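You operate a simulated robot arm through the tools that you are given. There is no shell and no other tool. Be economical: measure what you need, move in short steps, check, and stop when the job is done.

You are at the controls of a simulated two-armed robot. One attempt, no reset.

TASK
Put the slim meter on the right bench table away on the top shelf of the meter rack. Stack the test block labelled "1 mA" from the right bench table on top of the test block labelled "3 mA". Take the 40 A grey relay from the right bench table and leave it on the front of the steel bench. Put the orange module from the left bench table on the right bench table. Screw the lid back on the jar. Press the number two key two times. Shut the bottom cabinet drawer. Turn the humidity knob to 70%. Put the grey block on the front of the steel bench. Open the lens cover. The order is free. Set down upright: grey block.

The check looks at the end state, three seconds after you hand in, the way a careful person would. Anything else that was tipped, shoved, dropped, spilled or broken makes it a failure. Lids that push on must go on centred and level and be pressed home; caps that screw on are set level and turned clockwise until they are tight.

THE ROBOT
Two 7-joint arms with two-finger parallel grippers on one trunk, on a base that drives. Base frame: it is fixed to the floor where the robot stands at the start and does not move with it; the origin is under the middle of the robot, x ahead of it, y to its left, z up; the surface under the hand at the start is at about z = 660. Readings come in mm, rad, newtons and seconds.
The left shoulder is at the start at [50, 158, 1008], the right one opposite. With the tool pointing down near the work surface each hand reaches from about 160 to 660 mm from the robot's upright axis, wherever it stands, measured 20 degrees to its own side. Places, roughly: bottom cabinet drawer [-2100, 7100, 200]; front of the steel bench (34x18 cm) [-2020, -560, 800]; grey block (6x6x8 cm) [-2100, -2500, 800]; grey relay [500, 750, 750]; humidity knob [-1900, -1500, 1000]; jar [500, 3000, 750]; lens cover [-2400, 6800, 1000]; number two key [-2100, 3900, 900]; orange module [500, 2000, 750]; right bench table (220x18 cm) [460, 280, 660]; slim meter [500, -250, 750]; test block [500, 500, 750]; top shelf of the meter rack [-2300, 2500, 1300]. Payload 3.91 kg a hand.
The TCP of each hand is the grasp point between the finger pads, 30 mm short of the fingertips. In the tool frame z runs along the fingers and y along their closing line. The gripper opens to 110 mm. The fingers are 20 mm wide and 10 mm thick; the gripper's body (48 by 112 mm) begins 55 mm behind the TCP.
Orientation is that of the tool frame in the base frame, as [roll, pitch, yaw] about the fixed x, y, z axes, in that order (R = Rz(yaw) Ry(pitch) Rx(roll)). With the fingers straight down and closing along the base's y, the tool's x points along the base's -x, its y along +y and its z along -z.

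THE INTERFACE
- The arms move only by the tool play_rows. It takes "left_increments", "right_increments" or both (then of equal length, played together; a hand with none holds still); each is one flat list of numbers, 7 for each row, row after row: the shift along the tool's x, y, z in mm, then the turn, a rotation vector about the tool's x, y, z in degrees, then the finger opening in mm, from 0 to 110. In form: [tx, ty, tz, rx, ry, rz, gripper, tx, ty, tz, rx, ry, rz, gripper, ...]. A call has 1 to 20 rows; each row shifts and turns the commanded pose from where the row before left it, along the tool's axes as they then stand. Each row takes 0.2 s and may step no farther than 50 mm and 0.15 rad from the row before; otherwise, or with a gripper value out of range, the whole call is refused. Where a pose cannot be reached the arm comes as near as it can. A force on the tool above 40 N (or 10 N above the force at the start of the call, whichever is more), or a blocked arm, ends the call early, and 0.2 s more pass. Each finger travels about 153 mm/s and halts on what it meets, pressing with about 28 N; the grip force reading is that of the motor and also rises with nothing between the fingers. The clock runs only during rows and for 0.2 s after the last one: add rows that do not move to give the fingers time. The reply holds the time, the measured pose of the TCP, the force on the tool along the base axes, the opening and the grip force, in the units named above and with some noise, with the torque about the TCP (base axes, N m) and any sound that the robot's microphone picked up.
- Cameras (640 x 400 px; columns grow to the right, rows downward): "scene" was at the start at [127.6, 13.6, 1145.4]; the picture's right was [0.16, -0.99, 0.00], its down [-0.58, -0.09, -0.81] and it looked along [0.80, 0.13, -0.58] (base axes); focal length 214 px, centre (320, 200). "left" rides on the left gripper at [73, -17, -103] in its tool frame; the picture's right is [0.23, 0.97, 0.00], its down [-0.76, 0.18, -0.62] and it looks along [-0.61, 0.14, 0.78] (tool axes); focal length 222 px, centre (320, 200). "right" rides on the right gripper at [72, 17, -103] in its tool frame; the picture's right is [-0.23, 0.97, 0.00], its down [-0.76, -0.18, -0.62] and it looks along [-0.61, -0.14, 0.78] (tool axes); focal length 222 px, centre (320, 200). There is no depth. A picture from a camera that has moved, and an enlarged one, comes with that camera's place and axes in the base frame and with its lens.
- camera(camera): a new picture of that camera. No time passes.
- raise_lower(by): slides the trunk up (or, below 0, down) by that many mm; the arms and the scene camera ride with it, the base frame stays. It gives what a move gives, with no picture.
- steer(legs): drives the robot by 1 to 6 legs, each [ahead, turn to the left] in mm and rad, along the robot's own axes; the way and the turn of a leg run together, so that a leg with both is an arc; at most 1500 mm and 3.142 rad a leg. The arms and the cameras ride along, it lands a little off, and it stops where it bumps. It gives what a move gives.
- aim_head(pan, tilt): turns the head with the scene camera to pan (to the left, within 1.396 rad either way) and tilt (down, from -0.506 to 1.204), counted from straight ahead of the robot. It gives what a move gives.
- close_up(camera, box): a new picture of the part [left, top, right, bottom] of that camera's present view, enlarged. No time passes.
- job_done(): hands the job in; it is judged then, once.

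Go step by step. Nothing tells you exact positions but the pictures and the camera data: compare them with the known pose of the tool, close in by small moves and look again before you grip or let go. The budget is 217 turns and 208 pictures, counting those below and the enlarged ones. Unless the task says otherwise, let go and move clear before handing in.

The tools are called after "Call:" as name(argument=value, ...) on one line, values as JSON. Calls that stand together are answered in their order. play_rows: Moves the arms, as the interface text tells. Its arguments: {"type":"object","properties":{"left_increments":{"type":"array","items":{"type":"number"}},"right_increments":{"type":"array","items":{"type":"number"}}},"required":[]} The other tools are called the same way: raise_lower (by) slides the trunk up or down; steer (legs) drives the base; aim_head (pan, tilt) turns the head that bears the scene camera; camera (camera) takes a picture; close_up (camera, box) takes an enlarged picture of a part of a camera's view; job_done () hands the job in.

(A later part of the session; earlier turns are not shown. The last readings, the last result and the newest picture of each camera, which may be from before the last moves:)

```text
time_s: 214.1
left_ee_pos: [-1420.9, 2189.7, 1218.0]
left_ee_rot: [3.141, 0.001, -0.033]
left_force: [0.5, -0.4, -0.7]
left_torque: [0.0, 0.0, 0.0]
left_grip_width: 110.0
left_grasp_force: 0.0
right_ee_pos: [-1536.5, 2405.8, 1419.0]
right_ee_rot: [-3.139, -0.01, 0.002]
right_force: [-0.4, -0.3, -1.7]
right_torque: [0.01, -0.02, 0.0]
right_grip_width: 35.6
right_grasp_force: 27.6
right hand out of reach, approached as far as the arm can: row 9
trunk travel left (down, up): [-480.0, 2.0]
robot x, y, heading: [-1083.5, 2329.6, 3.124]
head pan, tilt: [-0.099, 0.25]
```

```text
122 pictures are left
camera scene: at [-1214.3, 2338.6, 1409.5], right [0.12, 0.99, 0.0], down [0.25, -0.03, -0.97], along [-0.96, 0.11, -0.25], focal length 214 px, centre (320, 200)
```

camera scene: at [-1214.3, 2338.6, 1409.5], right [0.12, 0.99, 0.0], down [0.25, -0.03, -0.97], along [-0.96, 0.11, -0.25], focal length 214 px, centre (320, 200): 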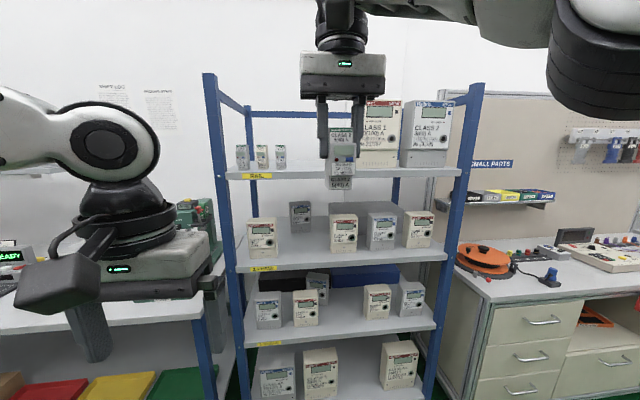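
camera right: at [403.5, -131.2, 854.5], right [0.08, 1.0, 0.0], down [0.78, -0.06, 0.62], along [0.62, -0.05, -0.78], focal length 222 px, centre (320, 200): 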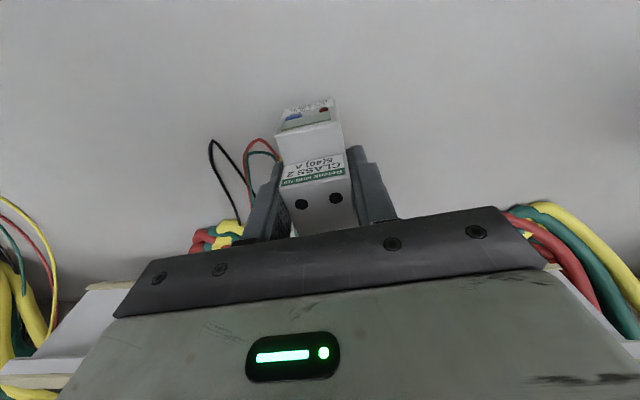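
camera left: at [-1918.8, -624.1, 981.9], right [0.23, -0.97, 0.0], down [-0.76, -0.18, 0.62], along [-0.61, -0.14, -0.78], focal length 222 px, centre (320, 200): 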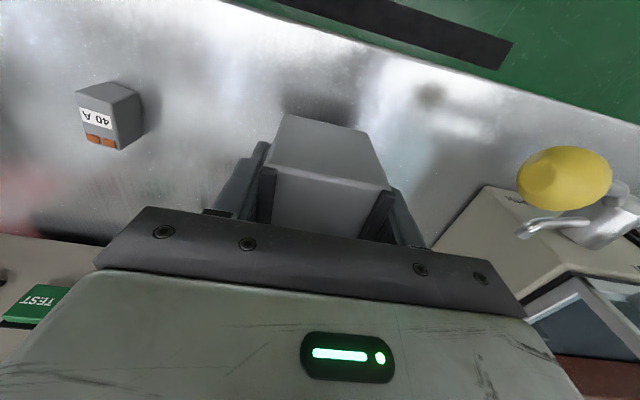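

Clearance above the shelf is sufficient. I tuck the left hand and drive toward the rack.

Call:
play_rows(left_increments=[30, 0, 0, 0, 0, 0, 110, 30, 0, 0, 0, 0, 0, 80, 30, 0, 0, 0, 0, 0, 60, 0, 0, 0, 0, 0, 0, 60])

Call:
steer(legs=[[360, 0]])

Call:
aim_head(pan=-0.2, tilt=0.25)

Call:
camera(camera="scene")

Call:
camera(camera="right")

```text
time_s: 215.1
left_ee_pos: [-1330.0, 2188.1, 1218.7]
left_ee_rot: [3.14, 0.0, -0.032]
left_force: [-0.4, 0.1, 0.0]
left_torque: [-0.01, -0.01, 0.02]
left_grip_width: 59.8
left_grasp_force: 0.1
right_ee_pos: [-1537.3, 2406.6, 1418.1]
right_ee_rot: [-3.138, -0.01, 0.0]
right_force: [-0.9, 0.3, -1.9]
right_torque: [-0.02, -0.01, 0.01]
right_grip_width: 35.8
right_grasp_force: 28.3
trunk travel left (down, up): [-480.0, 2.0]
robot x, y, heading: [-1084.5, 2328.4, 3.122]
head pan, tilt: [-0.099, 0.25]
```

```text
time_s: 217.4
left_ee_pos: [-1691.3, 2197.2, 1218.2]
left_ee_rot: [-3.141, 0.0, -0.042]
left_force: [-0.2, -0.7, 0.0]
left_torque: [0.05, -0.02, -0.02]
left_grip_width: 60.0
left_grasp_force: 0.0
right_ee_pos: [-1896.3, 2418.8, 1419.0]
right_ee_rot: [-3.139, -0.013, -0.009]
right_force: [0.5, -0.5, -1.5]
right_torque: [0.01, -0.01, 0.03]
right_grip_width: 35.7
right_grasp_force: 28.4
trunk travel left (down, up): [-480.0, 2.0]
robot x, y, heading: [-1440.8, 2334.0, 3.118]
head pan, tilt: [-0.099, 0.25]
```

```text
time_s: 218.1
left_ee_pos: [-1690.4, 2197.9, 1218.1]
left_ee_rot: [-3.141, 0.002, -0.042]
left_force: [0.2, 0.0, 0.1]
left_torque: [-0.02, 0.01, 0.02]
left_grip_width: 59.8
left_grasp_force: 0.0
right_ee_pos: [-1894.9, 2419.1, 1418.9]
right_ee_rot: [-3.139, -0.012, -0.009]
right_force: [-0.1, 0.3, -2.6]
right_torque: [0.01, -0.01, 0.02]
right_grip_width: 35.9
right_grasp_force: 28.1
trunk travel left (down, up): [-480.0, 2.0]
robot x, y, heading: [-1440.8, 2335.5, 3.118]
head pan, tilt: [-0.201, 0.25]
```

```text
121 pictures are left
camera scene: at [-1571.3, 2357.0, 1409.6], right [0.22, 0.97, 0.0], down [0.24, -0.06, -0.97], along [-0.94, 0.22, -0.25], focal length 214 px, centre (320, 200)
```

scene: 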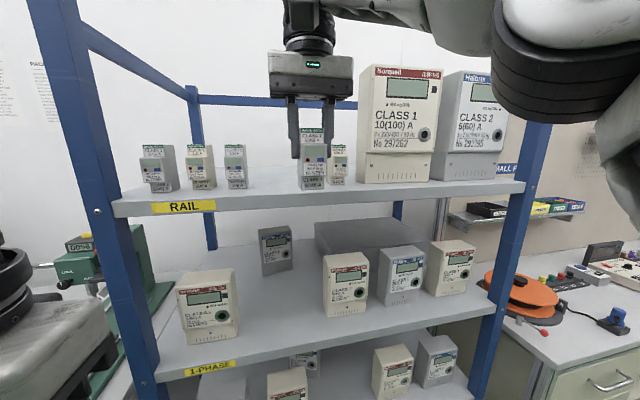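

```text
120 pictures are left
camera right: at [-1823.4, 2401.2, 1522.5], right [-0.24, -0.97, -0.01], down [-0.77, 0.18, 0.62], along [-0.6, 0.15, -0.79], focal length 222 px, centre (320, 200)
```

right: 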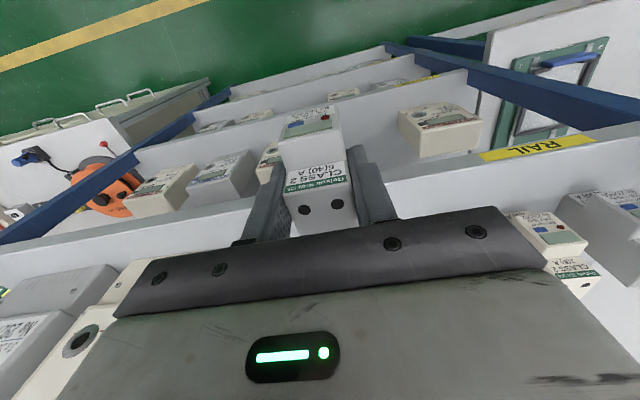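

The meter is in line with the free span (y≈2419). I drive in 155 mm over the shelf.

Call:
steer(legs=[[0, 0.02], [155, 0]])

Call:
camera(camera="scene")

Call:
camera(camera="right")

```text
time_s: 219.8
left_ee_pos: [-1843.6, 2191.6, 1217.9]
left_ee_rot: [-3.14, -0.002, -0.018]
left_force: [-0.1, 0.4, -0.4]
left_torque: [0.01, -0.03, -0.01]
left_grip_width: 60.1
left_grasp_force: 0.2
right_ee_pos: [-2053.7, 2408.1, 1417.0]
right_ee_rot: [-3.138, -0.011, 0.015]
right_force: [0.0, 0.0, -1.0]
right_torque: [0.0, -0.02, -0.05]
right_grip_width: 35.8
right_grasp_force: 27.9
trunk travel left (down, up): [-480.0, 2.0]
robot x, y, heading: [-1595.6, 2335.4, 3.144]
head pan, tilt: [-0.201, 0.25]
```

```text
119 pictures are left
camera scene: at [-1728.3, 2354.4, 1409.5], right [0.2, 0.98, 0.0], down [0.24, -0.05, -0.97], along [-0.95, 0.19, -0.25], focal length 214 px, centre (320, 200)
```

scene: 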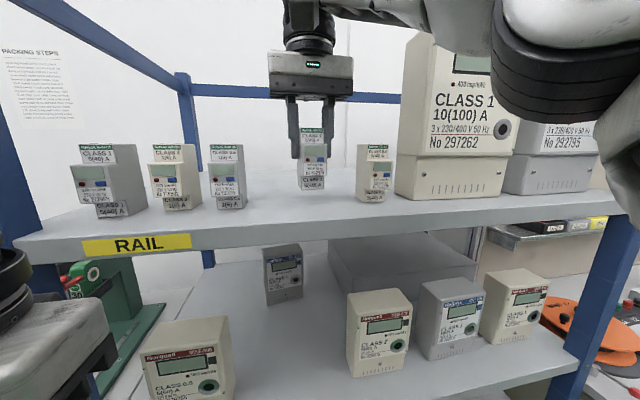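

```text
118 pictures are left
camera right: at [-1981.5, 2392.4, 1522.4], right [-0.21, -0.98, -0.01], down [-0.77, 0.16, 0.62], along [-0.6, 0.13, -0.79], focal length 222 px, centre (320, 200)
```

right: 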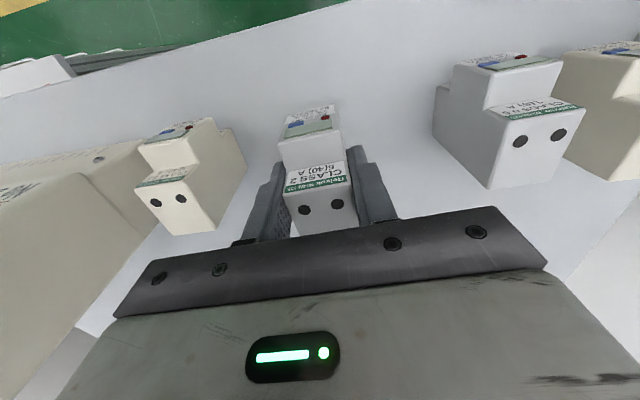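

The meter is over the shelf between its neighbours. I shift 10 mm away from the right neighbour and begin lowering.

Call:
play_rows(right_increments=[0, 10, 0, 0, 0, 0, 0, 0, 0, 8, 0, 0, 0, 0, 0, 0, 8, 0, 0, 0, 0, 0, 0, 4, 0, 0, 0, 0, 0, 0, 0, 0, 0, 0, 0])

Call:
close_up(camera="scene", box=[200, 80, 400, 230])

```text
time_s: 221.1
left_ee_pos: [-1841.9, 2192.8, 1218.9]
left_ee_rot: [3.141, 0.002, -0.018]
left_force: [-0.5, 0.2, -0.1]
left_torque: [0.02, -0.02, 0.01]
left_grip_width: 60.0
left_grasp_force: 0.0
right_ee_pos: [-2052.5, 2398.2, 1397.9]
right_ee_rot: [-3.138, -0.01, 0.015]
right_force: [0.3, 0.7, -1.3]
right_torque: [0.02, -0.03, -0.01]
right_grip_width: 35.7
right_grasp_force: 27.9
trunk travel left (down, up): [-480.0, 2.0]
robot x, y, heading: [-1595.3, 2335.5, 3.141]
head pan, tilt: [-0.201, 0.25]
```

```text
2.67 times, centred on (300, 155) of scene
camera zoom: at [-1727.4, 2354.2, 1409.6], right [0.2, 0.98, 0.0], down [0.24, -0.05, -0.97], along [-0.95, 0.19, -0.25], focal length 572 px, centre (373, 320)
```

zoom: 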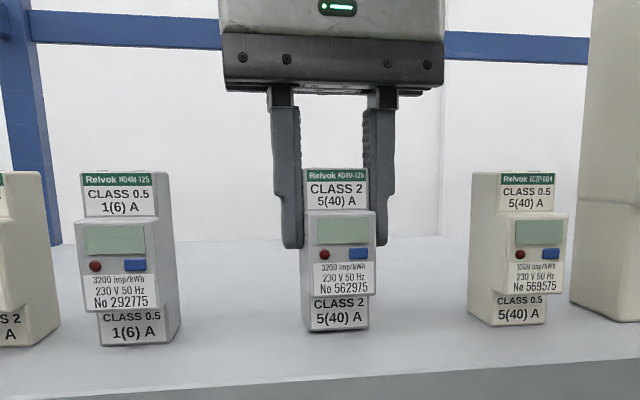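

Call:
play_rows(right_increments=[0, 0, 4, 0, 0, 0, 0, 0, 0, 3, 0, 0, 0, 0, 0, 0, 2, 0, 0, 0, 0, 0, 0, 1, 0, 0, 0, 0, 0, 0, 1, 0, 0, 0, 0, 0, 0, 0, 0, 0, 0, 0])

Call:
close_up(camera="scene", box=[200, 80, 400, 230])

```text
time_s: 222.6
left_ee_pos: [-1841.8, 2192.3, 1217.6]
left_ee_rot: [3.141, 0.002, -0.02]
left_force: [-0.1, -0.9, 1.2]
left_torque: [0.03, -0.02, -0.02]
left_grip_width: 59.9
left_grasp_force: 0.1
right_ee_pos: [-2049.4, 2399.4, 1392.5]
right_ee_rot: [3.14, -0.001, 0.013]
right_force: [3.5, 0.6, 9.0]
right_torque: [0.12, -0.31, 0.02]
right_grip_width: 36.0
right_grasp_force: 28.0
trunk travel left (down, up): [-480.0, 2.0]
robot x, y, heading: [-1597.2, 2338.6, 3.139]
head pan, tilt: [-0.201, 0.25]
stopped in row 6 (right hand): the force on the tool passed its limit at 40 N (the readings are from after the stop); the commanded pose is now the measured one
```

```text
2.67 times, centred on (300, 155) of scene
camera zoom: at [-1726.2, 2354.3, 1409.1], right [0.2, 0.98, 0.0], down [0.24, -0.05, -0.97], along [-0.95, 0.19, -0.25], focal length 572 px, centre (373, 320)
```

zoom: 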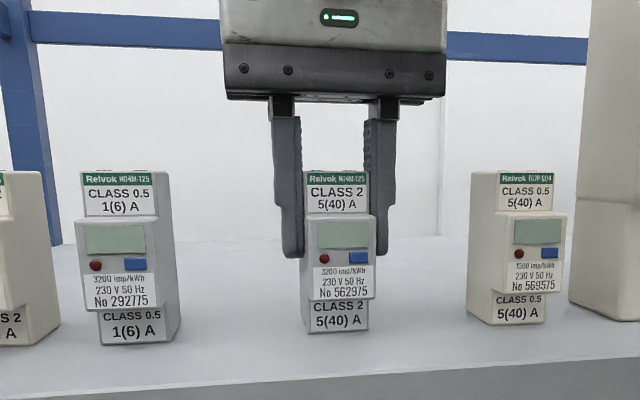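

The meter stands on the shelf. I release and lift clear.

Call:
play_rows(right_increments=[0, 0, -0.5, 0, 0, 0, 0, 0, 0, 0, 0, 0, 0, 34, 0, 0, 0, 0, 0, 0, 42, 0, 0, 0, 0, 0, 0, 54, 0, 0, -8, 0, 0, 0, 54, 0, 0, -10, 0, 0, 0, 54, 0, 0, -10, 0, 0, 0, 54, 0, 0, 0, 0, 0, 0, 54])

Call:
camera(camera="scene")

Call:
camera(camera="right")

```text
time_s: 224.4
left_ee_pos: [-1842.1, 2192.8, 1218.6]
left_ee_rot: [3.141, 0.001, -0.018]
left_force: [0.3, -0.6, -0.2]
left_torque: [0.05, -0.02, 0.0]
left_grip_width: 59.9
left_grasp_force: 0.0
right_ee_pos: [-2051.8, 2398.4, 1419.9]
right_ee_rot: [3.138, -0.002, 0.015]
right_force: [0.6, 0.3, 0.1]
right_torque: [-0.04, 0.0, 0.01]
right_grip_width: 54.1
right_grasp_force: 0.0
trunk travel left (down, up): [-480.0, 2.0]
robot x, y, heading: [-1594.6, 2334.5, 3.139]
head pan, tilt: [-0.201, 0.25]
```

```text
115 pictures are left
camera scene: at [-1727.7, 2354.7, 1409.6], right [0.2, 0.98, 0.0], down [0.24, -0.05, -0.97], along [-0.95, 0.19, -0.25], focal length 214 px, centre (320, 200)
```

scene: 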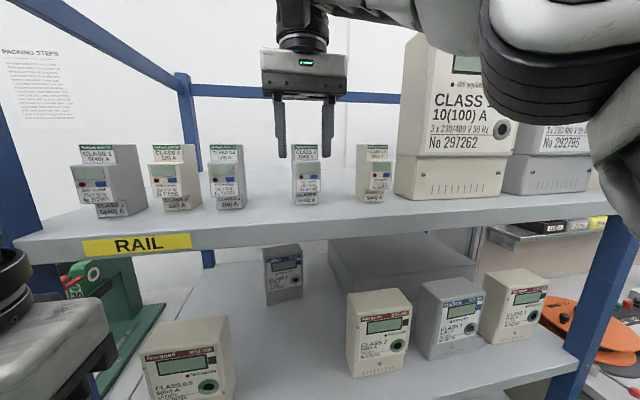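

```text
114 pictures are left
camera right: at [-1979.6, 2383.8, 1523.3], right [-0.21, -0.98, 0.0], down [-0.77, 0.17, 0.62], along [-0.61, 0.13, -0.78], focal length 222 px, centre (320, 200)
```

right: 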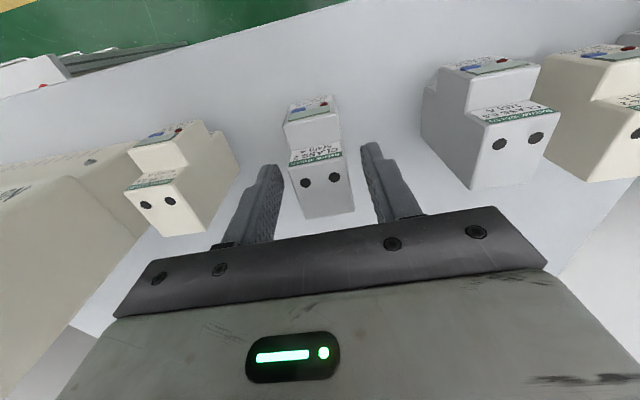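

The meter stands freely on the top shelf. I widen the fingers a little and back straight out.

Call:
play_rows(right_increments=[0, 0, -4, 0, 0, 0, 70, 0, 0, 0, 0, 0, 0, 80, 0, 0, 0, 0, 0, 0, 80])

Call:
steer(legs=[[-430, 0]])

Call:
camera(camera="scene")

```text
time_s: 225.2
left_ee_pos: [-1841.9, 2192.7, 1218.5]
left_ee_rot: [-3.141, 0.003, -0.018]
left_force: [-0.3, 0.3, 0.6]
left_torque: [0.03, 0.0, -0.03]
left_grip_width: 60.0
left_grasp_force: 0.2
right_ee_pos: [-2052.0, 2398.3, 1423.1]
right_ee_rot: [3.14, 0.002, 0.014]
right_force: [-0.2, 0.1, 0.7]
right_torque: [-0.02, -0.02, 0.01]
right_grip_width: 80.0
right_grasp_force: 0.0
trunk travel left (down, up): [-480.0, 2.0]
robot x, y, heading: [-1595.8, 2337.1, 3.141]
head pan, tilt: [-0.201, 0.25]
```

```text
time_s: 227.8
left_ee_pos: [-1412.4, 2192.4, 1218.7]
left_ee_rot: [3.142, 0.003, -0.026]
left_force: [-0.3, -0.4, 0.5]
left_torque: [0.01, 0.01, -0.02]
left_grip_width: 59.9
left_grasp_force: 0.0
right_ee_pos: [-1620.4, 2400.5, 1422.8]
right_ee_rot: [3.14, 0.001, 0.006]
right_force: [0.4, 0.0, 0.8]
right_torque: [0.03, 0.01, 0.05]
right_grip_width: 79.9
right_grasp_force: 0.1
trunk travel left (down, up): [-480.0, 2.0]
robot x, y, heading: [-1164.7, 2332.4, 3.131]
head pan, tilt: [-0.201, 0.25]
```

```text
113 pictures are left
camera scene: at [-1295.8, 2353.0, 1409.6], right [0.21, 0.98, 0.0], down [0.24, -0.05, -0.97], along [-0.95, 0.2, -0.25], focal length 214 px, centre (320, 200)
```

scene: 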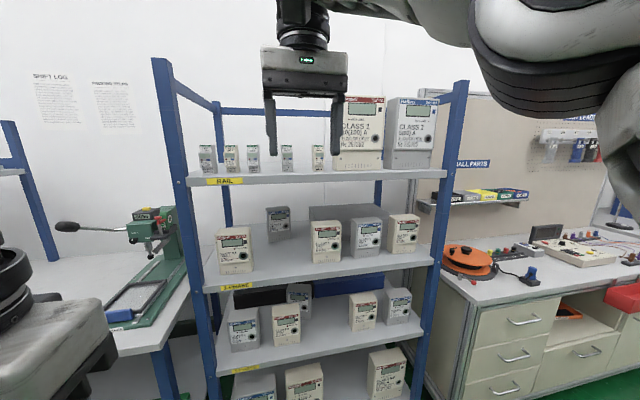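

Meter placed. I bring the right hand and trunk back down and drive to the number-two key.

Call:
play_rows(right_increments=[15.6, -15, 29, 0, 0, 0, 80, 15.6, -15, 29, 0, 0, 0, 80, 15.6, -15, 29, 0, 0, 0, 80, 15.6, -15, 29, 0, 0, 0, 80, 15.6, -15, 29, 0, 0, 0, 80, 15.6, -15, 29, 0, 0, 0, 80, 15.6, -15, 29, 0, 0, 0, 80, 15.6, -15, 29, 0, 0, 0, 80])

Call:
raise_lower(by=-230)

Call:
steer(legs=[[0, -1.5608], [1420, 0], [0, 1.5708]])

Call:
aim_head(pan=-0.1, tilt=0.4)

Call:
camera(camera="scene")

```text
time_s: 229.6
left_ee_pos: [-1412.7, 2192.7, 1218.8]
left_ee_rot: [-3.141, 0.0, -0.026]
left_force: [-0.7, -0.3, -0.1]
left_torque: [-0.02, -0.03, 0.03]
left_grip_width: 60.2
left_grasp_force: 0.1
right_ee_pos: [-1496.8, 2521.8, 1189.1]
right_ee_rot: [3.14, 0.002, 0.004]
right_force: [-0.3, -0.1, 0.1]
right_torque: [0.03, -0.02, 0.03]
right_grip_width: 79.8
right_grasp_force: 0.0
trunk travel left (down, up): [-480.0, 2.0]
robot x, y, heading: [-1164.6, 2332.5, 3.13]
head pan, tilt: [-0.201, 0.25]
```

```text
time_s: 232.1
left_ee_pos: [-1412.5, 2192.0, 989.4]
left_ee_rot: [-3.141, 0.001, -0.027]
left_force: [1.0, -0.3, -0.9]
left_torque: [0.01, 0.01, 0.0]
left_grip_width: 60.2
left_grasp_force: 0.1
right_ee_pos: [-1495.3, 2520.4, 958.3]
right_ee_rot: [3.141, -0.001, 0.007]
right_force: [0.3, 0.5, -0.5]
right_torque: [-0.01, 0.0, -0.01]
right_grip_width: 80.0
right_grasp_force: 0.1
trunk travel left (down, up): [-250.0, 232.0]
robot x, y, heading: [-1166.2, 2333.0, 3.128]
head pan, tilt: [-0.201, 0.25]
```

```text
time_s: 246.6
left_ee_pos: [-1443.3, 3570.9, 988.6]
left_ee_rot: [-3.14, 0.001, 0.025]
left_force: [0.7, -0.2, 0.3]
left_torque: [0.0, 0.01, 0.0]
left_grip_width: 60.3
left_grasp_force: 0.1
right_ee_pos: [-1543.9, 3895.3, 958.2]
right_ee_rot: [3.139, 0.0, 0.056]
right_force: [-0.2, 0.3, 0.5]
right_torque: [0.02, 0.0, 0.0]
right_grip_width: 80.0
right_grasp_force: 0.1
trunk travel left (down, up): [-250.0, 232.0]
robot x, y, heading: [-1206.3, 3722.9, -3.102]
head pan, tilt: [-0.201, 0.25]
```

```text
time_s: 247.3
left_ee_pos: [-1444.7, 3569.7, 987.8]
left_ee_rot: [-3.141, 0.0, 0.024]
left_force: [0.5, -0.1, -0.1]
left_torque: [0.0, -0.02, 0.0]
left_grip_width: 59.8
left_grasp_force: 0.0
right_ee_pos: [-1544.1, 3894.7, 958.5]
right_ee_rot: [3.14, 0.001, 0.056]
right_force: [-0.4, 0.0, -0.4]
right_torque: [-0.01, -0.03, 0.0]
right_grip_width: 80.1
right_grasp_force: 0.1
trunk travel left (down, up): [-250.0, 232.0]
robot x, y, heading: [-1209.5, 3728.3, -3.103]
head pan, tilt: [-0.099, 0.4]
```

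```text
112 pictures are left
camera scene: at [-1336.4, 3727.7, 1165.7], right [0.06, 1.0, 0.0], down [0.39, -0.02, -0.92], along [-0.92, 0.06, -0.39], focal length 214 px, centre (320, 200)
```

scene: 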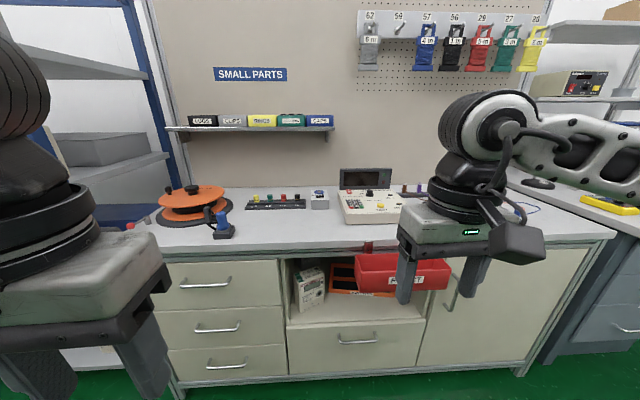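

There is a keyboard device with a display near (370, 200). I zoom in.

Call:
close_up(camera="scene", box=[320, 160, 440, 235])

```text
5.33 times, centred on (380, 198) of scene
camera zoom: at [-1336.4, 3727.7, 1165.7], right [0.06, 1.0, 0.0], down [0.39, -0.02, -0.92], along [-0.92, 0.06, -0.39], focal length 1144 px, centre (0, 213)
```

zoom: 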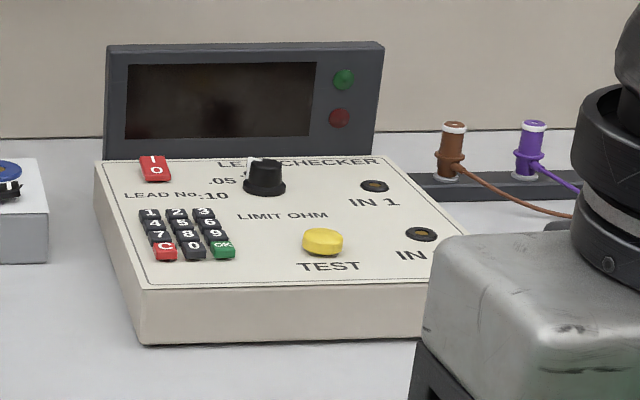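

It's a lead checker with a keypad; key 2 is in the top row, middle. I drive closer for a better look.

Call:
steer(legs=[[0, -0.038], [220, 0]])

Call:
aim_head(pan=-0.2, tilt=0.65)

Call:
camera(camera="scene")

Call:
camera(camera="right")

```text
time_s: 249.4
left_ee_pos: [-1672.2, 3578.3, 988.0]
left_ee_rot: [-3.141, 0.001, -0.012]
left_force: [-0.1, 0.7, 0.1]
left_torque: [-0.04, -0.01, 0.03]
left_grip_width: 60.1
left_grasp_force: 0.1
right_ee_pos: [-1759.2, 3907.0, 958.2]
right_ee_rot: [3.139, 0.0, 0.019]
right_force: [-0.1, -0.2, -0.4]
right_torque: [0.02, 0.01, -0.01]
right_grip_width: 80.1
right_grasp_force: 0.1
trunk travel left (down, up): [-250.0, 232.0]
robot x, y, heading: [-1425.0, 3723.1, -3.14]
head pan, tilt: [-0.099, 0.4]
```

```text
time_s: 250.2
left_ee_pos: [-1671.8, 3577.5, 988.7]
left_ee_rot: [3.141, 0.002, -0.011]
left_force: [-0.6, 0.0, -0.2]
left_torque: [0.02, 0.01, 0.03]
left_grip_width: 60.2
left_grasp_force: 0.0
right_ee_pos: [-1760.2, 3907.0, 959.3]
right_ee_rot: [3.14, 0.001, 0.019]
right_force: [-0.3, 0.3, -0.2]
right_torque: [0.01, 0.02, 0.03]
right_grip_width: 80.2
right_grasp_force: 0.0
trunk travel left (down, up): [-250.0, 232.0]
robot x, y, heading: [-1428.7, 3724.6, -3.137]
head pan, tilt: [-0.201, 0.649]
```

```text
110 pictures are left
camera scene: at [-1551.8, 3740.0, 1143.2], right [0.2, 0.98, 0.0], down [0.59, -0.12, -0.8], along [-0.78, 0.16, -0.6], focal length 214 px, centre (320, 200)
```

scene: 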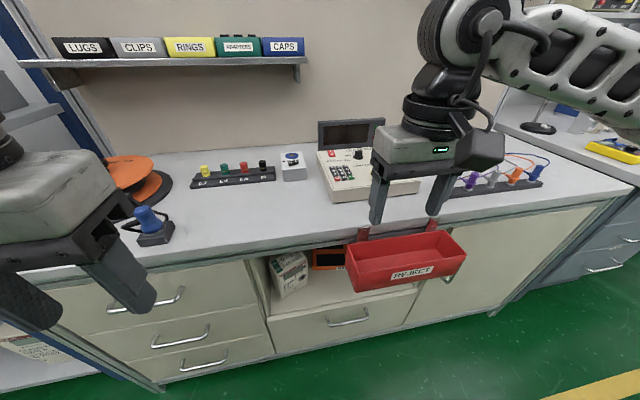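

```text
109 pictures are left
camera right: at [-1687.2, 3891.7, 1062.3], right [-0.21, -0.98, 0.0], down [-0.76, 0.16, 0.62], along [-0.61, 0.13, -0.78], focal length 222 px, centre (320, 200)
```

right: 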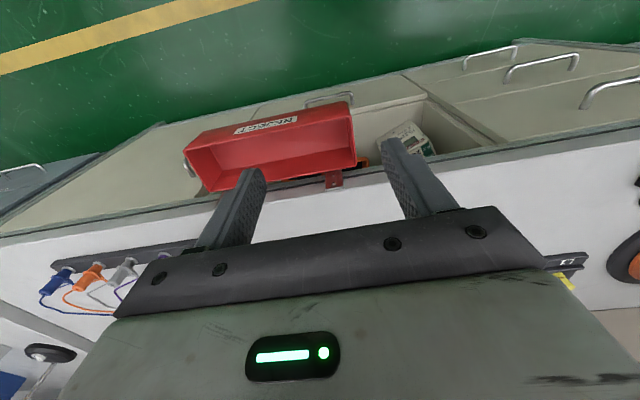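

A red reject bin hangs from the table front, so I must not drive far in here. I zoom on the keypad to triangulate key 2.

Call:
close_up(camera="scene", box=[300, 110, 420, 210])

```text
4.00 times, centred on (360, 160) of scene
camera zoom: at [-1551.8, 3740.0, 1143.2], right [0.2, 0.98, 0.0], down [0.59, -0.12, -0.8], along [-0.78, 0.16, -0.6], focal length 858 px, centre (160, 360)
```

zoom: 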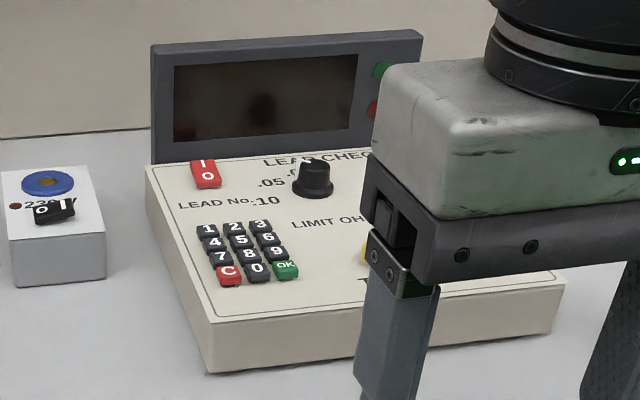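

Key 2 lies at about (-2087, 3905, 845). I drive 112 mm in and move the right hand over the key so that only its +y finger presses and the other falls in the gap beside the device.

Call:
steer(legs=[[112, 0]])

Call:
play_rows(right_increments=[-30, 5, 0, 0, 0, 0, 60, -30, 5, 0, 0, 0, 0, 60, -30, 5, 0, 0, 0, 0, 60, -30, 5, 0, 0, 0, 0, 60, -30, 5, 0, 0, 0, 0, 60, -30, 6, 0, 0, 0, 0, 60, -20, 0, 0, 0, -5.5, 0, 60, 0, 0, 0, 0, 0, 0, 60])

Call:
camera(camera="right")

Call:
camera(camera="scene")

```text
time_s: 251.3
left_ee_pos: [-1785.4, 3579.4, 988.3]
left_ee_rot: [-3.141, 0.0, -0.012]
left_force: [0.6, -0.7, 0.7]
left_torque: [-0.01, -0.01, 0.02]
left_grip_width: 60.0
left_grasp_force: 0.0
right_ee_pos: [-1872.2, 3905.5, 958.6]
right_ee_rot: [3.139, 0.001, 0.021]
right_force: [-0.5, 0.9, 0.9]
right_torque: [0.02, 0.0, 0.0]
right_grip_width: 79.9
right_grasp_force: 0.1
trunk travel left (down, up): [-250.0, 232.0]
robot x, y, heading: [-1539.5, 3723.8, -3.141]
head pan, tilt: [-0.201, 0.649]
```

```text
time_s: 253.2
left_ee_pos: [-1783.5, 3578.4, 988.8]
left_ee_rot: [-3.14, 0.001, -0.012]
left_force: [0.9, -0.3, -0.1]
left_torque: [-0.03, 0.03, 0.01]
left_grip_width: 59.9
left_grasp_force: 0.0
right_ee_pos: [-2070.9, 3871.6, 959.2]
right_ee_rot: [-3.141, 0.096, 0.019]
right_force: [-0.4, 0.4, 0.2]
right_torque: [0.04, 0.0, 0.02]
right_grip_width: 60.1
right_grasp_force: 0.0
trunk travel left (down, up): [-250.0, 232.0]
robot x, y, heading: [-1540.6, 3722.7, -3.14]
head pan, tilt: [-0.201, 0.649]
```

```text
107 pictures are left
camera right: at [-1988.0, 3857.0, 1054.8], right [-0.21, -0.98, 0.02], down [-0.7, 0.17, 0.69], along [-0.68, 0.13, -0.72], focal length 222 px, centre (320, 200)
```

right: 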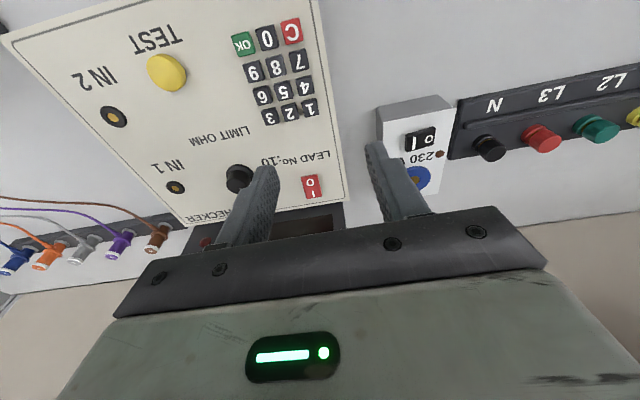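

```text
106 pictures are left
camera scene: at [-1663.4, 3739.7, 1143.1], right [0.2, 0.98, 0.0], down [0.59, -0.12, -0.8], along [-0.78, 0.16, -0.6], focal length 214 px, centre (320, 200)
```

scene: 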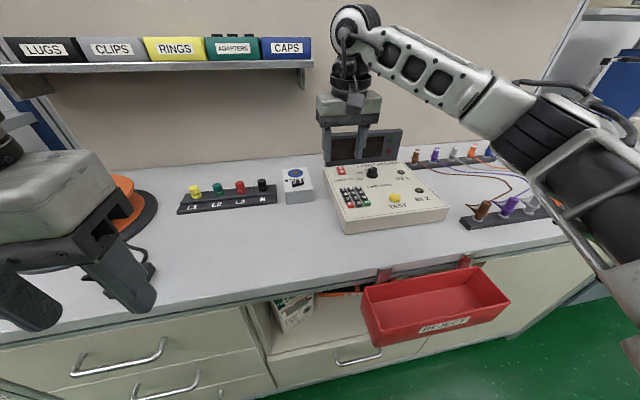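

I zoom both views to measure key 2 precisely.

Call:
close_up(camera="right", box=[220, 10, 380, 130])

Call:
close_up(camera="scene", box=[310, 150, 450, 237])

```text
3.33 times, centred on (300, 70) of right
camera zoom: at [-1988.0, 3857.0, 1054.8], right [-0.21, -0.98, 0.02], down [-0.7, 0.17, 0.69], along [-0.68, 0.13, -0.72], focal length 740 px, centre (387, 633)
```

zoom: 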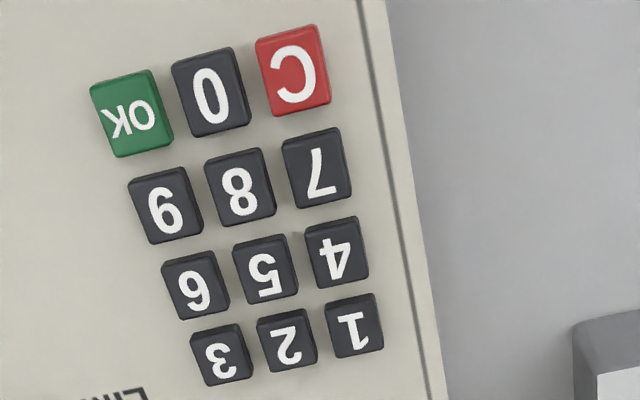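

```text
4.57 times, centred on (380, 194) of scene
camera zoom: at [-1663.4, 3739.7, 1143.1], right [0.2, 0.98, 0.0], down [0.59, -0.12, -0.8], along [-0.78, 0.16, -0.6], focal length 980 px, centre (46, 230)
```

zoom: 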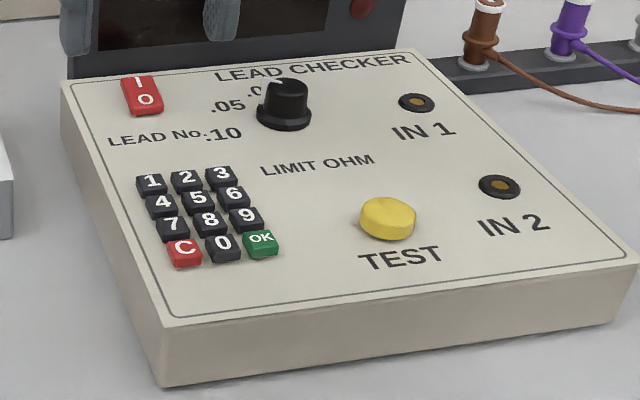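

Key 2 refined: (-2065, 3896.5, 853). The gap beside the device is about 40 mm, so I set opening 48 mm and hover about 20 mm above the key.

Call:
play_rows(right_increments=[10.6, 4.1, 0, 0, 0, 0, 48, 0, 0, 20, 0, 0, 0, 48, 0, 0, 20, 0, 0, 0, 48, 0, 0, 13, 0, 0, 0, 48, 0, 0, 0, 0, 0, 0, 48])

Call:
camera(camera="right")

Call:
close_up(camera="scene", box=[290, 130, 430, 230])

```text
time_s: 254.3
left_ee_pos: [-1784.0, 3577.9, 988.9]
left_ee_rot: [-3.141, 0.003, -0.012]
left_force: [-0.2, 0.6, 0.3]
left_torque: [0.02, -0.01, 0.02]
left_grip_width: 60.0
left_grasp_force: 0.1
right_ee_pos: [-2065.2, 3866.2, 906.1]
right_ee_rot: [3.139, 0.097, 0.018]
right_force: [0.1, -0.2, -0.8]
right_torque: [0.0, -0.02, 0.03]
right_grip_width: 47.7
right_grasp_force: 0.0
trunk travel left (down, up): [-250.0, 232.0]
robot x, y, heading: [-1539.2, 3721.8, -3.138]
head pan, tilt: [-0.201, 0.649]
```

```text
103 pictures are left
camera right: at [-1982.9, 3852.0, 1001.1], right [-0.21, -0.98, 0.02], down [-0.7, 0.17, 0.69], along [-0.68, 0.13, -0.72], focal length 222 px, centre (320, 200)
```

right: 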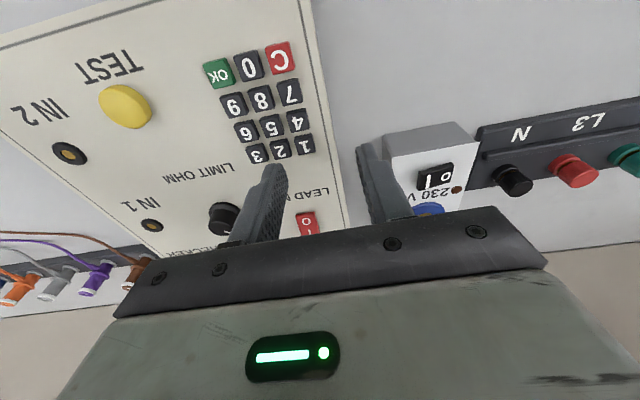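

```text
4.00 times, centred on (360, 180) of scene
camera zoom: at [-1663.4, 3739.7, 1143.1], right [0.2, 0.98, 0.0], down [0.59, -0.12, -0.8], along [-0.78, 0.16, -0.6], focal length 858 px, centre (160, 280)
```

zoom: 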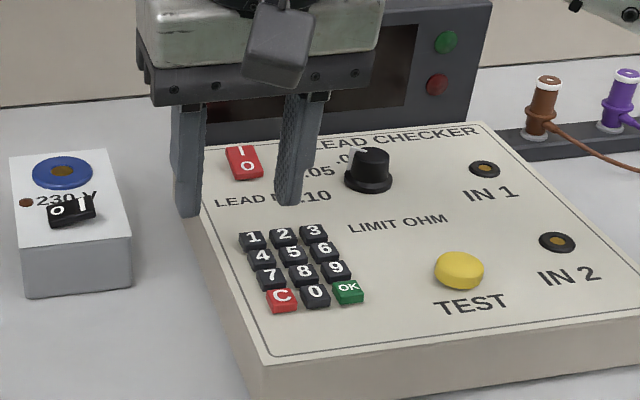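

The finger hovers right over key 2. With a 3 mm forward-side tweak, I lower toward contact.

Call:
play_rows(right_increments=[4, 1, 6, 0, 0, 0, 48, 0, 0, 6, 0, 0, 0, 48, 0, 0, 4, 0, 0, 0, 48, 0, 0, 0, 0, 0, 0, 48])

Call:
close_up(camera="scene", box=[310, 150, 390, 210])

Call:
close_up(camera="right", box=[200, 90, 360, 210])

```text
time_s: 255.3
left_ee_pos: [-1783.1, 3579.6, 988.6]
left_ee_rot: [3.141, 0.004, -0.013]
left_force: [0.4, 0.2, 0.5]
left_torque: [0.02, -0.02, 0.02]
left_grip_width: 59.9
left_grasp_force: 0.1
right_ee_pos: [-2064.4, 3865.5, 890.5]
right_ee_rot: [3.139, 0.096, 0.018]
right_force: [0.2, -0.1, 0.5]
right_torque: [0.02, 0.01, 0.02]
right_grip_width: 48.0
right_grasp_force: 0.0
trunk travel left (down, up): [-250.0, 232.0]
robot x, y, heading: [-1536.3, 3723.8, -3.138]
head pan, tilt: [-0.201, 0.649]
```

```text
6.67 times, centred on (350, 180) of scene
camera zoom: at [-1663.4, 3739.7, 1143.1], right [0.2, 0.98, 0.0], down [0.59, -0.12, -0.8], along [-0.78, 0.16, -0.6], focal length 1430 px, centre (120, 333)
```

zoom: 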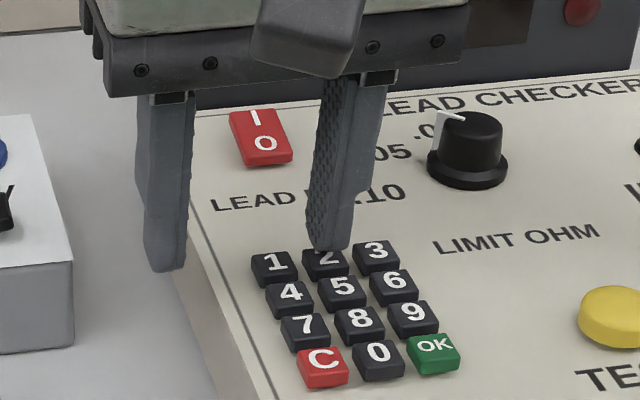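

```text
3.33 times, centred on (280, 150) of right
camera zoom: at [-1981.1, 3851.3, 985.1], right [-0.21, -0.98, 0.02], down [-0.7, 0.17, 0.69], along [-0.68, 0.13, -0.72], focal length 740 px, centre (453, 367)
```

zoom: 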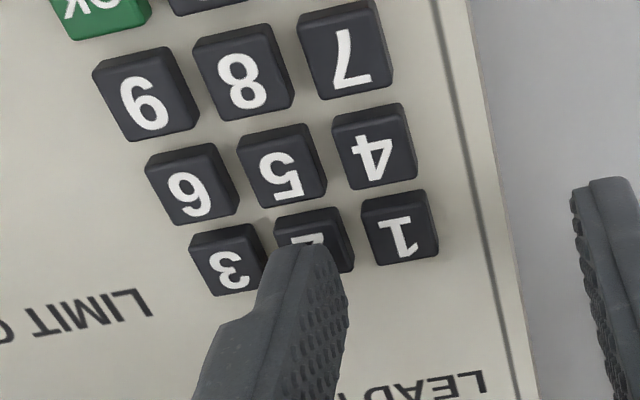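

Exactly over key 2. I press in 1 mm steps.

Call:
play_rows(right_increments=[0, 0, 1, 0, 0, 0, 48, 0, 0, 1, 0, 0, 0, 48, 0, 0, 1, 0, 0, 0, 48, 0, 0, 1, 0, 0, 0, 48, 0, 0, 1, 0, 0, 0, 48, 0, 0, 0, 0, 0, 0, 48])

```text
time_s: 256.8
left_ee_pos: [-1783.4, 3578.7, 987.7]
left_ee_rot: [-3.141, 0.002, -0.013]
left_force: [-0.1, -0.4, 0.4]
left_torque: [0.01, 0.01, -0.04]
left_grip_width: 60.0
left_grasp_force: 0.1
right_ee_pos: [-2063.4, 3866.5, 885.0]
right_ee_rot: [3.139, 0.095, 0.017]
right_force: [-0.5, -0.2, 1.2]
right_torque: [-0.02, -0.01, -0.01]
right_grip_width: 47.8
right_grasp_force: 0.1
trunk travel left (down, up): [-250.0, 232.0]
robot x, y, heading: [-1534.0, 3721.0, -3.136]
head pan, tilt: [-0.201, 0.649]
```

Call:
play_rows(right_increments=[0, 0, 1, 0, 0, 0, 48, 0, 0, 1, 0, 0, 0, 48, 0, 0, 0, 0, 0, 0, 48])

Call:
close_up(camera="scene", box=[310, 110, 430, 210])

```text
time_s: 257.6
left_ee_pos: [-1782.9, 3578.0, 989.2]
left_ee_rot: [-3.141, 0.003, -0.013]
left_force: [-0.3, 0.1, -0.2]
left_torque: [0.01, -0.03, 0.03]
left_grip_width: 59.9
left_grasp_force: 0.1
right_ee_pos: [-2063.2, 3866.3, 883.1]
right_ee_rot: [3.139, 0.098, 0.019]
right_force: [-0.5, -0.5, 3.2]
right_torque: [0.08, 0.0, 0.03]
right_grip_width: 47.7
right_grasp_force: 0.1
trunk travel left (down, up): [-250.0, 232.0]
robot x, y, heading: [-1539.3, 3721.6, -3.137]
head pan, tilt: [-0.201, 0.649]
heard: click
```

```text
4.00 times, centred on (370, 160) of scene
camera zoom: at [-1663.2, 3739.6, 1143.2], right [0.2, 0.98, 0.0], down [0.59, -0.12, -0.8], along [-0.78, 0.16, -0.6], focal length 858 px, centre (120, 360)
```

zoom: 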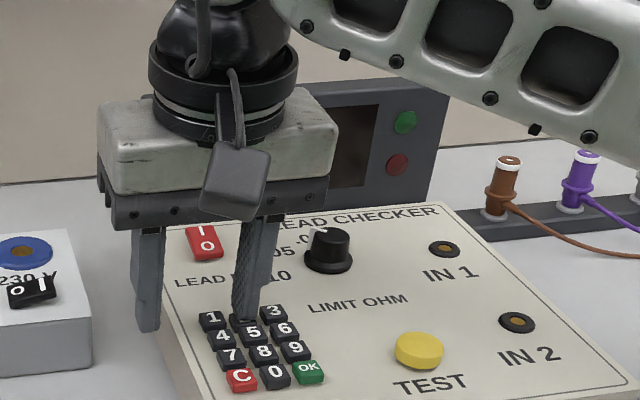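

One click heard. I lift 8 mm and press once more by the same amount, then lift away.

Call:
play_rows(right_increments=[0, 0, -4, 0, 0, 0, 48, 0, 0, -4, 0, 0, 0, 48, 0, 0, 0, 0, 0, 0, 48, 0, 0, 4, 0, 0, 0, 48, 0, 0, 2, 0, 0, 0, 48, 0, 0, 1, 0, 0, 0, 48, 0, 0, 1, 0, 0, 0, 48, 0, 0, 0, 0, 0, 0, 48])

```text
time_s: 259.4
left_ee_pos: [-1784.1, 3578.8, 988.2]
left_ee_rot: [-3.141, 0.001, -0.011]
left_force: [0.7, 0.3, 0.4]
left_torque: [0.01, 0.02, 0.03]
left_grip_width: 60.2
left_grasp_force: 0.0
right_ee_pos: [-2064.3, 3866.6, 883.1]
right_ee_rot: [3.14, 0.098, 0.017]
right_force: [-0.2, 1.6, 2.2]
right_torque: [0.09, 0.01, 0.01]
right_grip_width: 48.4
right_grasp_force: 0.1
trunk travel left (down, up): [-250.0, 232.0]
robot x, y, heading: [-1537.6, 3724.9, -3.139]
head pan, tilt: [-0.201, 0.649]
heard: click
```

Second click heard. I lift away, back off and drive toward the lens cover and cabinet.

Call:
play_rows(right_increments=[0, 0, -5, 0, 0, 0, 48, 0, 0, -25, 0, 0, 0, 48, 0, 0, -35, 0, 5.5, 0, 60, 30, 0, -20, 0, 0, 0, 60, 40, -5, 0, 0, 0, 0, 60, 40, -5, 0, 0, 0, 0, 60, 40, -5, 0, 0, 0, 0, 60, 30, -5, 0, 0, 0, 0, 60])

Call:
steer(legs=[[-350, 0], [0, -1.5738], [1400, 0], [1200, 0]])

Call:
aim_head(pan=0.8, tilt=0.4)

Call:
camera(camera="scene")

```text
time_s: 261.1
left_ee_pos: [-1783.0, 3578.4, 988.7]
left_ee_rot: [3.142, 0.001, -0.012]
left_force: [-0.4, -0.8, -0.4]
left_torque: [-0.03, -0.02, 0.0]
left_grip_width: 60.2
left_grasp_force: 0.1
right_ee_pos: [-1879.2, 3892.0, 969.0]
right_ee_rot: [3.139, 0.0, 0.017]
right_force: [0.5, 0.3, 0.0]
right_torque: [0.0, -0.02, 0.01]
right_grip_width: 60.0
right_grasp_force: 0.0
trunk travel left (down, up): [-250.0, 232.0]
robot x, y, heading: [-1539.7, 3724.2, -3.138]
head pan, tilt: [-0.201, 0.649]
```

```text
time_s: 279.5
left_ee_pos: [-1378.2, 6550.8, 988.8]
left_ee_rot: [3.141, 0.002, -1.551]
left_force: [0.4, -0.2, 0.3]
left_torque: [0.01, 0.01, 0.02]
left_grip_width: 59.9
left_grasp_force: 0.1
right_ee_pos: [-1070.7, 6657.2, 968.0]
right_ee_rot: [3.14, 0.0, -1.52]
right_force: [-1.0, 0.2, 0.9]
right_torque: [0.01, 0.03, 0.0]
right_grip_width: 60.0
right_grasp_force: 0.1
trunk travel left (down, up): [-250.0, 232.0]
robot x, y, heading: [-1227.7, 6314.4, 1.604]
head pan, tilt: [-0.201, 0.649]
```

```text
time_s: 280.8
left_ee_pos: [-1380.7, 6550.9, 989.5]
left_ee_rot: [-3.14, 0.002, -1.553]
left_force: [-0.5, 0.3, -0.6]
left_torque: [-0.02, -0.03, -0.01]
left_grip_width: 60.2
left_grasp_force: 0.1
right_ee_pos: [-1069.8, 6657.8, 966.9]
right_ee_rot: [3.139, 0.0, -1.521]
right_force: [0.0, 1.0, 0.2]
right_torque: [-0.01, -0.04, -0.03]
right_grip_width: 60.2
right_grasp_force: 0.0
trunk travel left (down, up): [-250.0, 232.0]
robot x, y, heading: [-1222.3, 6312.6, 1.607]
head pan, tilt: [0.799, 0.4]
```

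```text
98 pictures are left
camera scene: at [-1295.7, 6413.5, 1165.6], right [0.67, 0.74, 0.0], down [0.29, -0.26, -0.92], along [-0.68, 0.62, -0.39], focal length 214 px, centre (320, 200)
```

scene: 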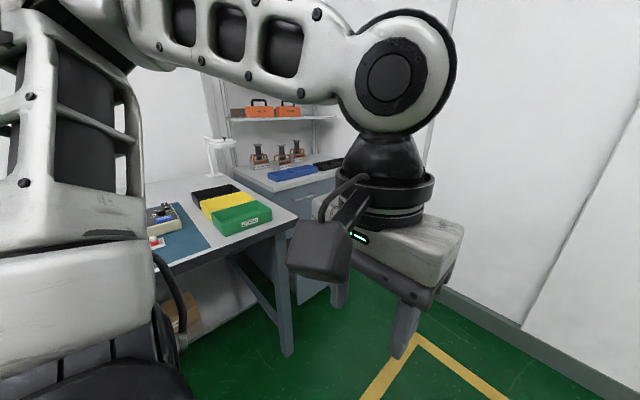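

I turn to face the corner area.

Call:
steer(legs=[[0, 1.535]])

Call:
aim_head(pan=-0.35, tilt=0.35)

Call:
camera(camera="scene")

```text
time_s: 284.9
left_ee_pos: [-1473.5, 6170.3, 987.6]
left_ee_rot: [3.141, 0.001, -0.03]
left_force: [-0.9, -0.6, -0.2]
left_torque: [0.01, -0.03, -0.03]
left_grip_width: 59.9
left_grasp_force: 0.1
right_ee_pos: [-1563.6, 6486.3, 968.5]
right_ee_rot: [3.139, -0.001, 0.001]
right_force: [0.3, -0.3, 0.0]
right_torque: [-0.03, 0.01, -0.02]
right_grip_width: 60.2
right_grasp_force: 0.1
trunk travel left (down, up): [-250.0, 232.0]
robot x, y, heading: [-1226.3, 6312.9, 3.126]
head pan, tilt: [0.799, 0.4]
```

```text
time_s: 286.2
left_ee_pos: [-1474.0, 6171.8, 987.9]
left_ee_rot: [3.141, 0.0, -0.033]
left_force: [0.5, -0.4, 0.8]
left_torque: [-0.02, -0.02, -0.01]
left_grip_width: 59.9
left_grasp_force: 0.0
right_ee_pos: [-1563.7, 6486.9, 967.8]
right_ee_rot: [3.14, 0.0, 0.001]
right_force: [-0.6, 0.0, 0.2]
right_torque: [-0.02, 0.04, 0.01]
right_grip_width: 59.8
right_grasp_force: 0.0
trunk travel left (down, up): [-250.0, 232.0]
robot x, y, heading: [-1229.0, 6311.5, 3.13]
head pan, tilt: [-0.351, 0.351]
```

```text
97 pictures are left
camera scene: at [-1352.7, 6345.1, 1170.1], right [0.36, 0.93, 0.0], down [0.32, -0.12, -0.94], along [-0.88, 0.34, -0.34], focal length 214 px, centre (320, 200)
```

scene: 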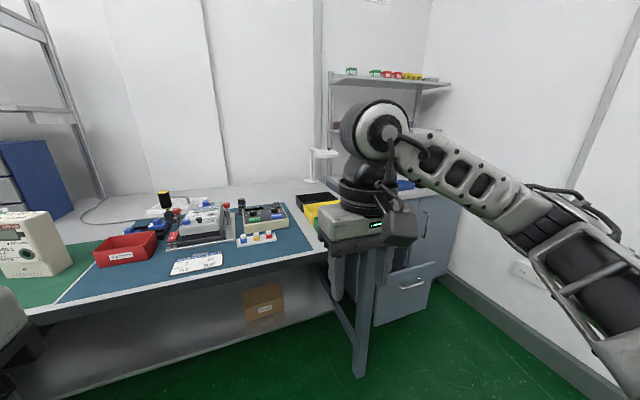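

I see the bottom cabinet drawer open at right and something like a magnifier near (322, 165). I zoom on both.

Call:
close_up(camera="scene", box=[280, 120, 480, 345])

Call:
close_up(camera="scene", box=[280, 130, 360, 230])

```text
1.78 times, centred on (380, 232) of scene
camera zoom: at [-1352.7, 6345.1, 1170.1], right [0.36, 0.93, 0.0], down [0.32, -0.12, -0.94], along [-0.88, 0.34, -0.34], focal length 381 px, centre (213, 142)
```

zoom: 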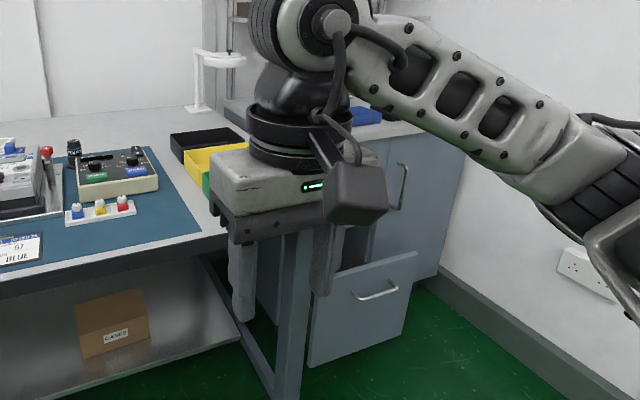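

```text
4.00 times, centred on (320, 180) of scene
camera zoom: at [-1352.7, 6345.1, 1170.1], right [0.36, 0.93, 0.0], down [0.32, -0.12, -0.94], along [-0.88, 0.34, -0.34], focal length 858 px, centre (320, 280)
```

zoom: 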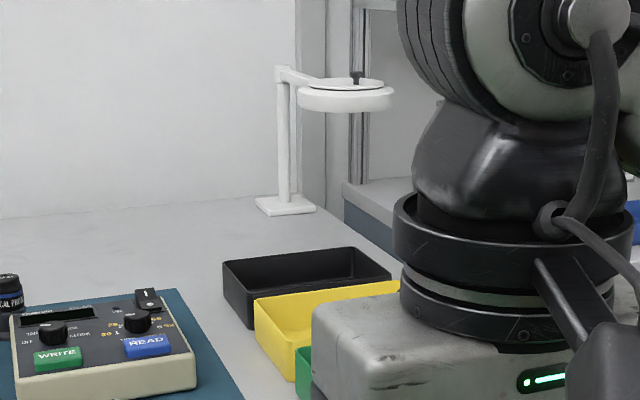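

The lens cover belongs to a magnifier stand at the back, beside the cabinet whose bottom drawer is open. I move right to face the cabinet.

Call:
steer(legs=[[0, -1.5708], [500, 0], [0, 1.5708]])

Call:
aim_head(pan=0.1, tilt=0.35)

Call:
camera(camera="scene")

```text
time_s: 296.9
left_ee_pos: [-1464.4, 6664.3, 989.8]
left_ee_rot: [3.141, -0.001, 0.005]
left_force: [-0.9, 0.0, -0.4]
left_torque: [0.01, -0.02, 0.01]
left_grip_width: 60.0
left_grasp_force: 0.0
right_ee_pos: [-1565.5, 6975.8, 968.6]
right_ee_rot: [3.139, -0.001, 0.035]
right_force: [0.1, -0.6, -0.2]
right_torque: [0.03, 0.02, 0.01]
right_grip_width: 60.1
right_grasp_force: 0.0
trunk travel left (down, up): [-250.0, 232.0]
robot x, y, heading: [-1217.9, 6812.7, -3.121]
head pan, tilt: [-0.351, 0.351]
```

```text
time_s: 297.8
left_ee_pos: [-1464.9, 6663.7, 989.2]
left_ee_rot: [-3.141, 0.0, 0.004]
left_force: [-0.3, -0.4, 0.1]
left_torque: [0.01, 0.0, 0.03]
left_grip_width: 60.0
left_grasp_force: 0.1
right_ee_pos: [-1565.2, 6976.4, 967.9]
right_ee_rot: [3.139, 0.0, 0.033]
right_force: [0.2, 0.5, -0.3]
right_torque: [0.02, 0.01, 0.0]
right_grip_width: 59.9
right_grasp_force: 0.1
trunk travel left (down, up): [-250.0, 232.0]
robot x, y, heading: [-1222.9, 6813.4, -3.12]
head pan, tilt: [0.099, 0.351]
```

```text
94 pictures are left
camera scene: at [-1353.6, 6801.3, 1170.1], right [-0.12, 0.99, 0.0], down [0.34, 0.04, -0.94], along [-0.93, -0.11, -0.34], focal length 214 px, centre (320, 200)
```

scene: 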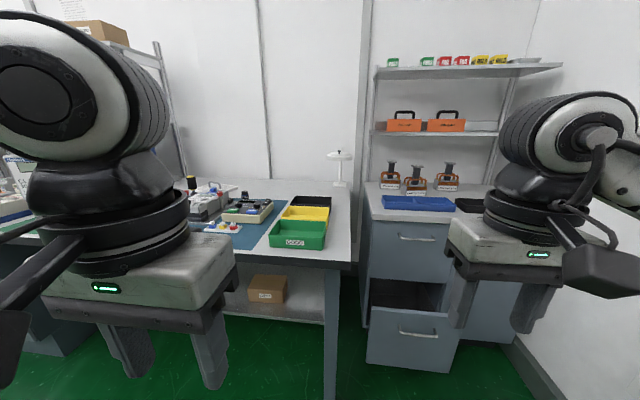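

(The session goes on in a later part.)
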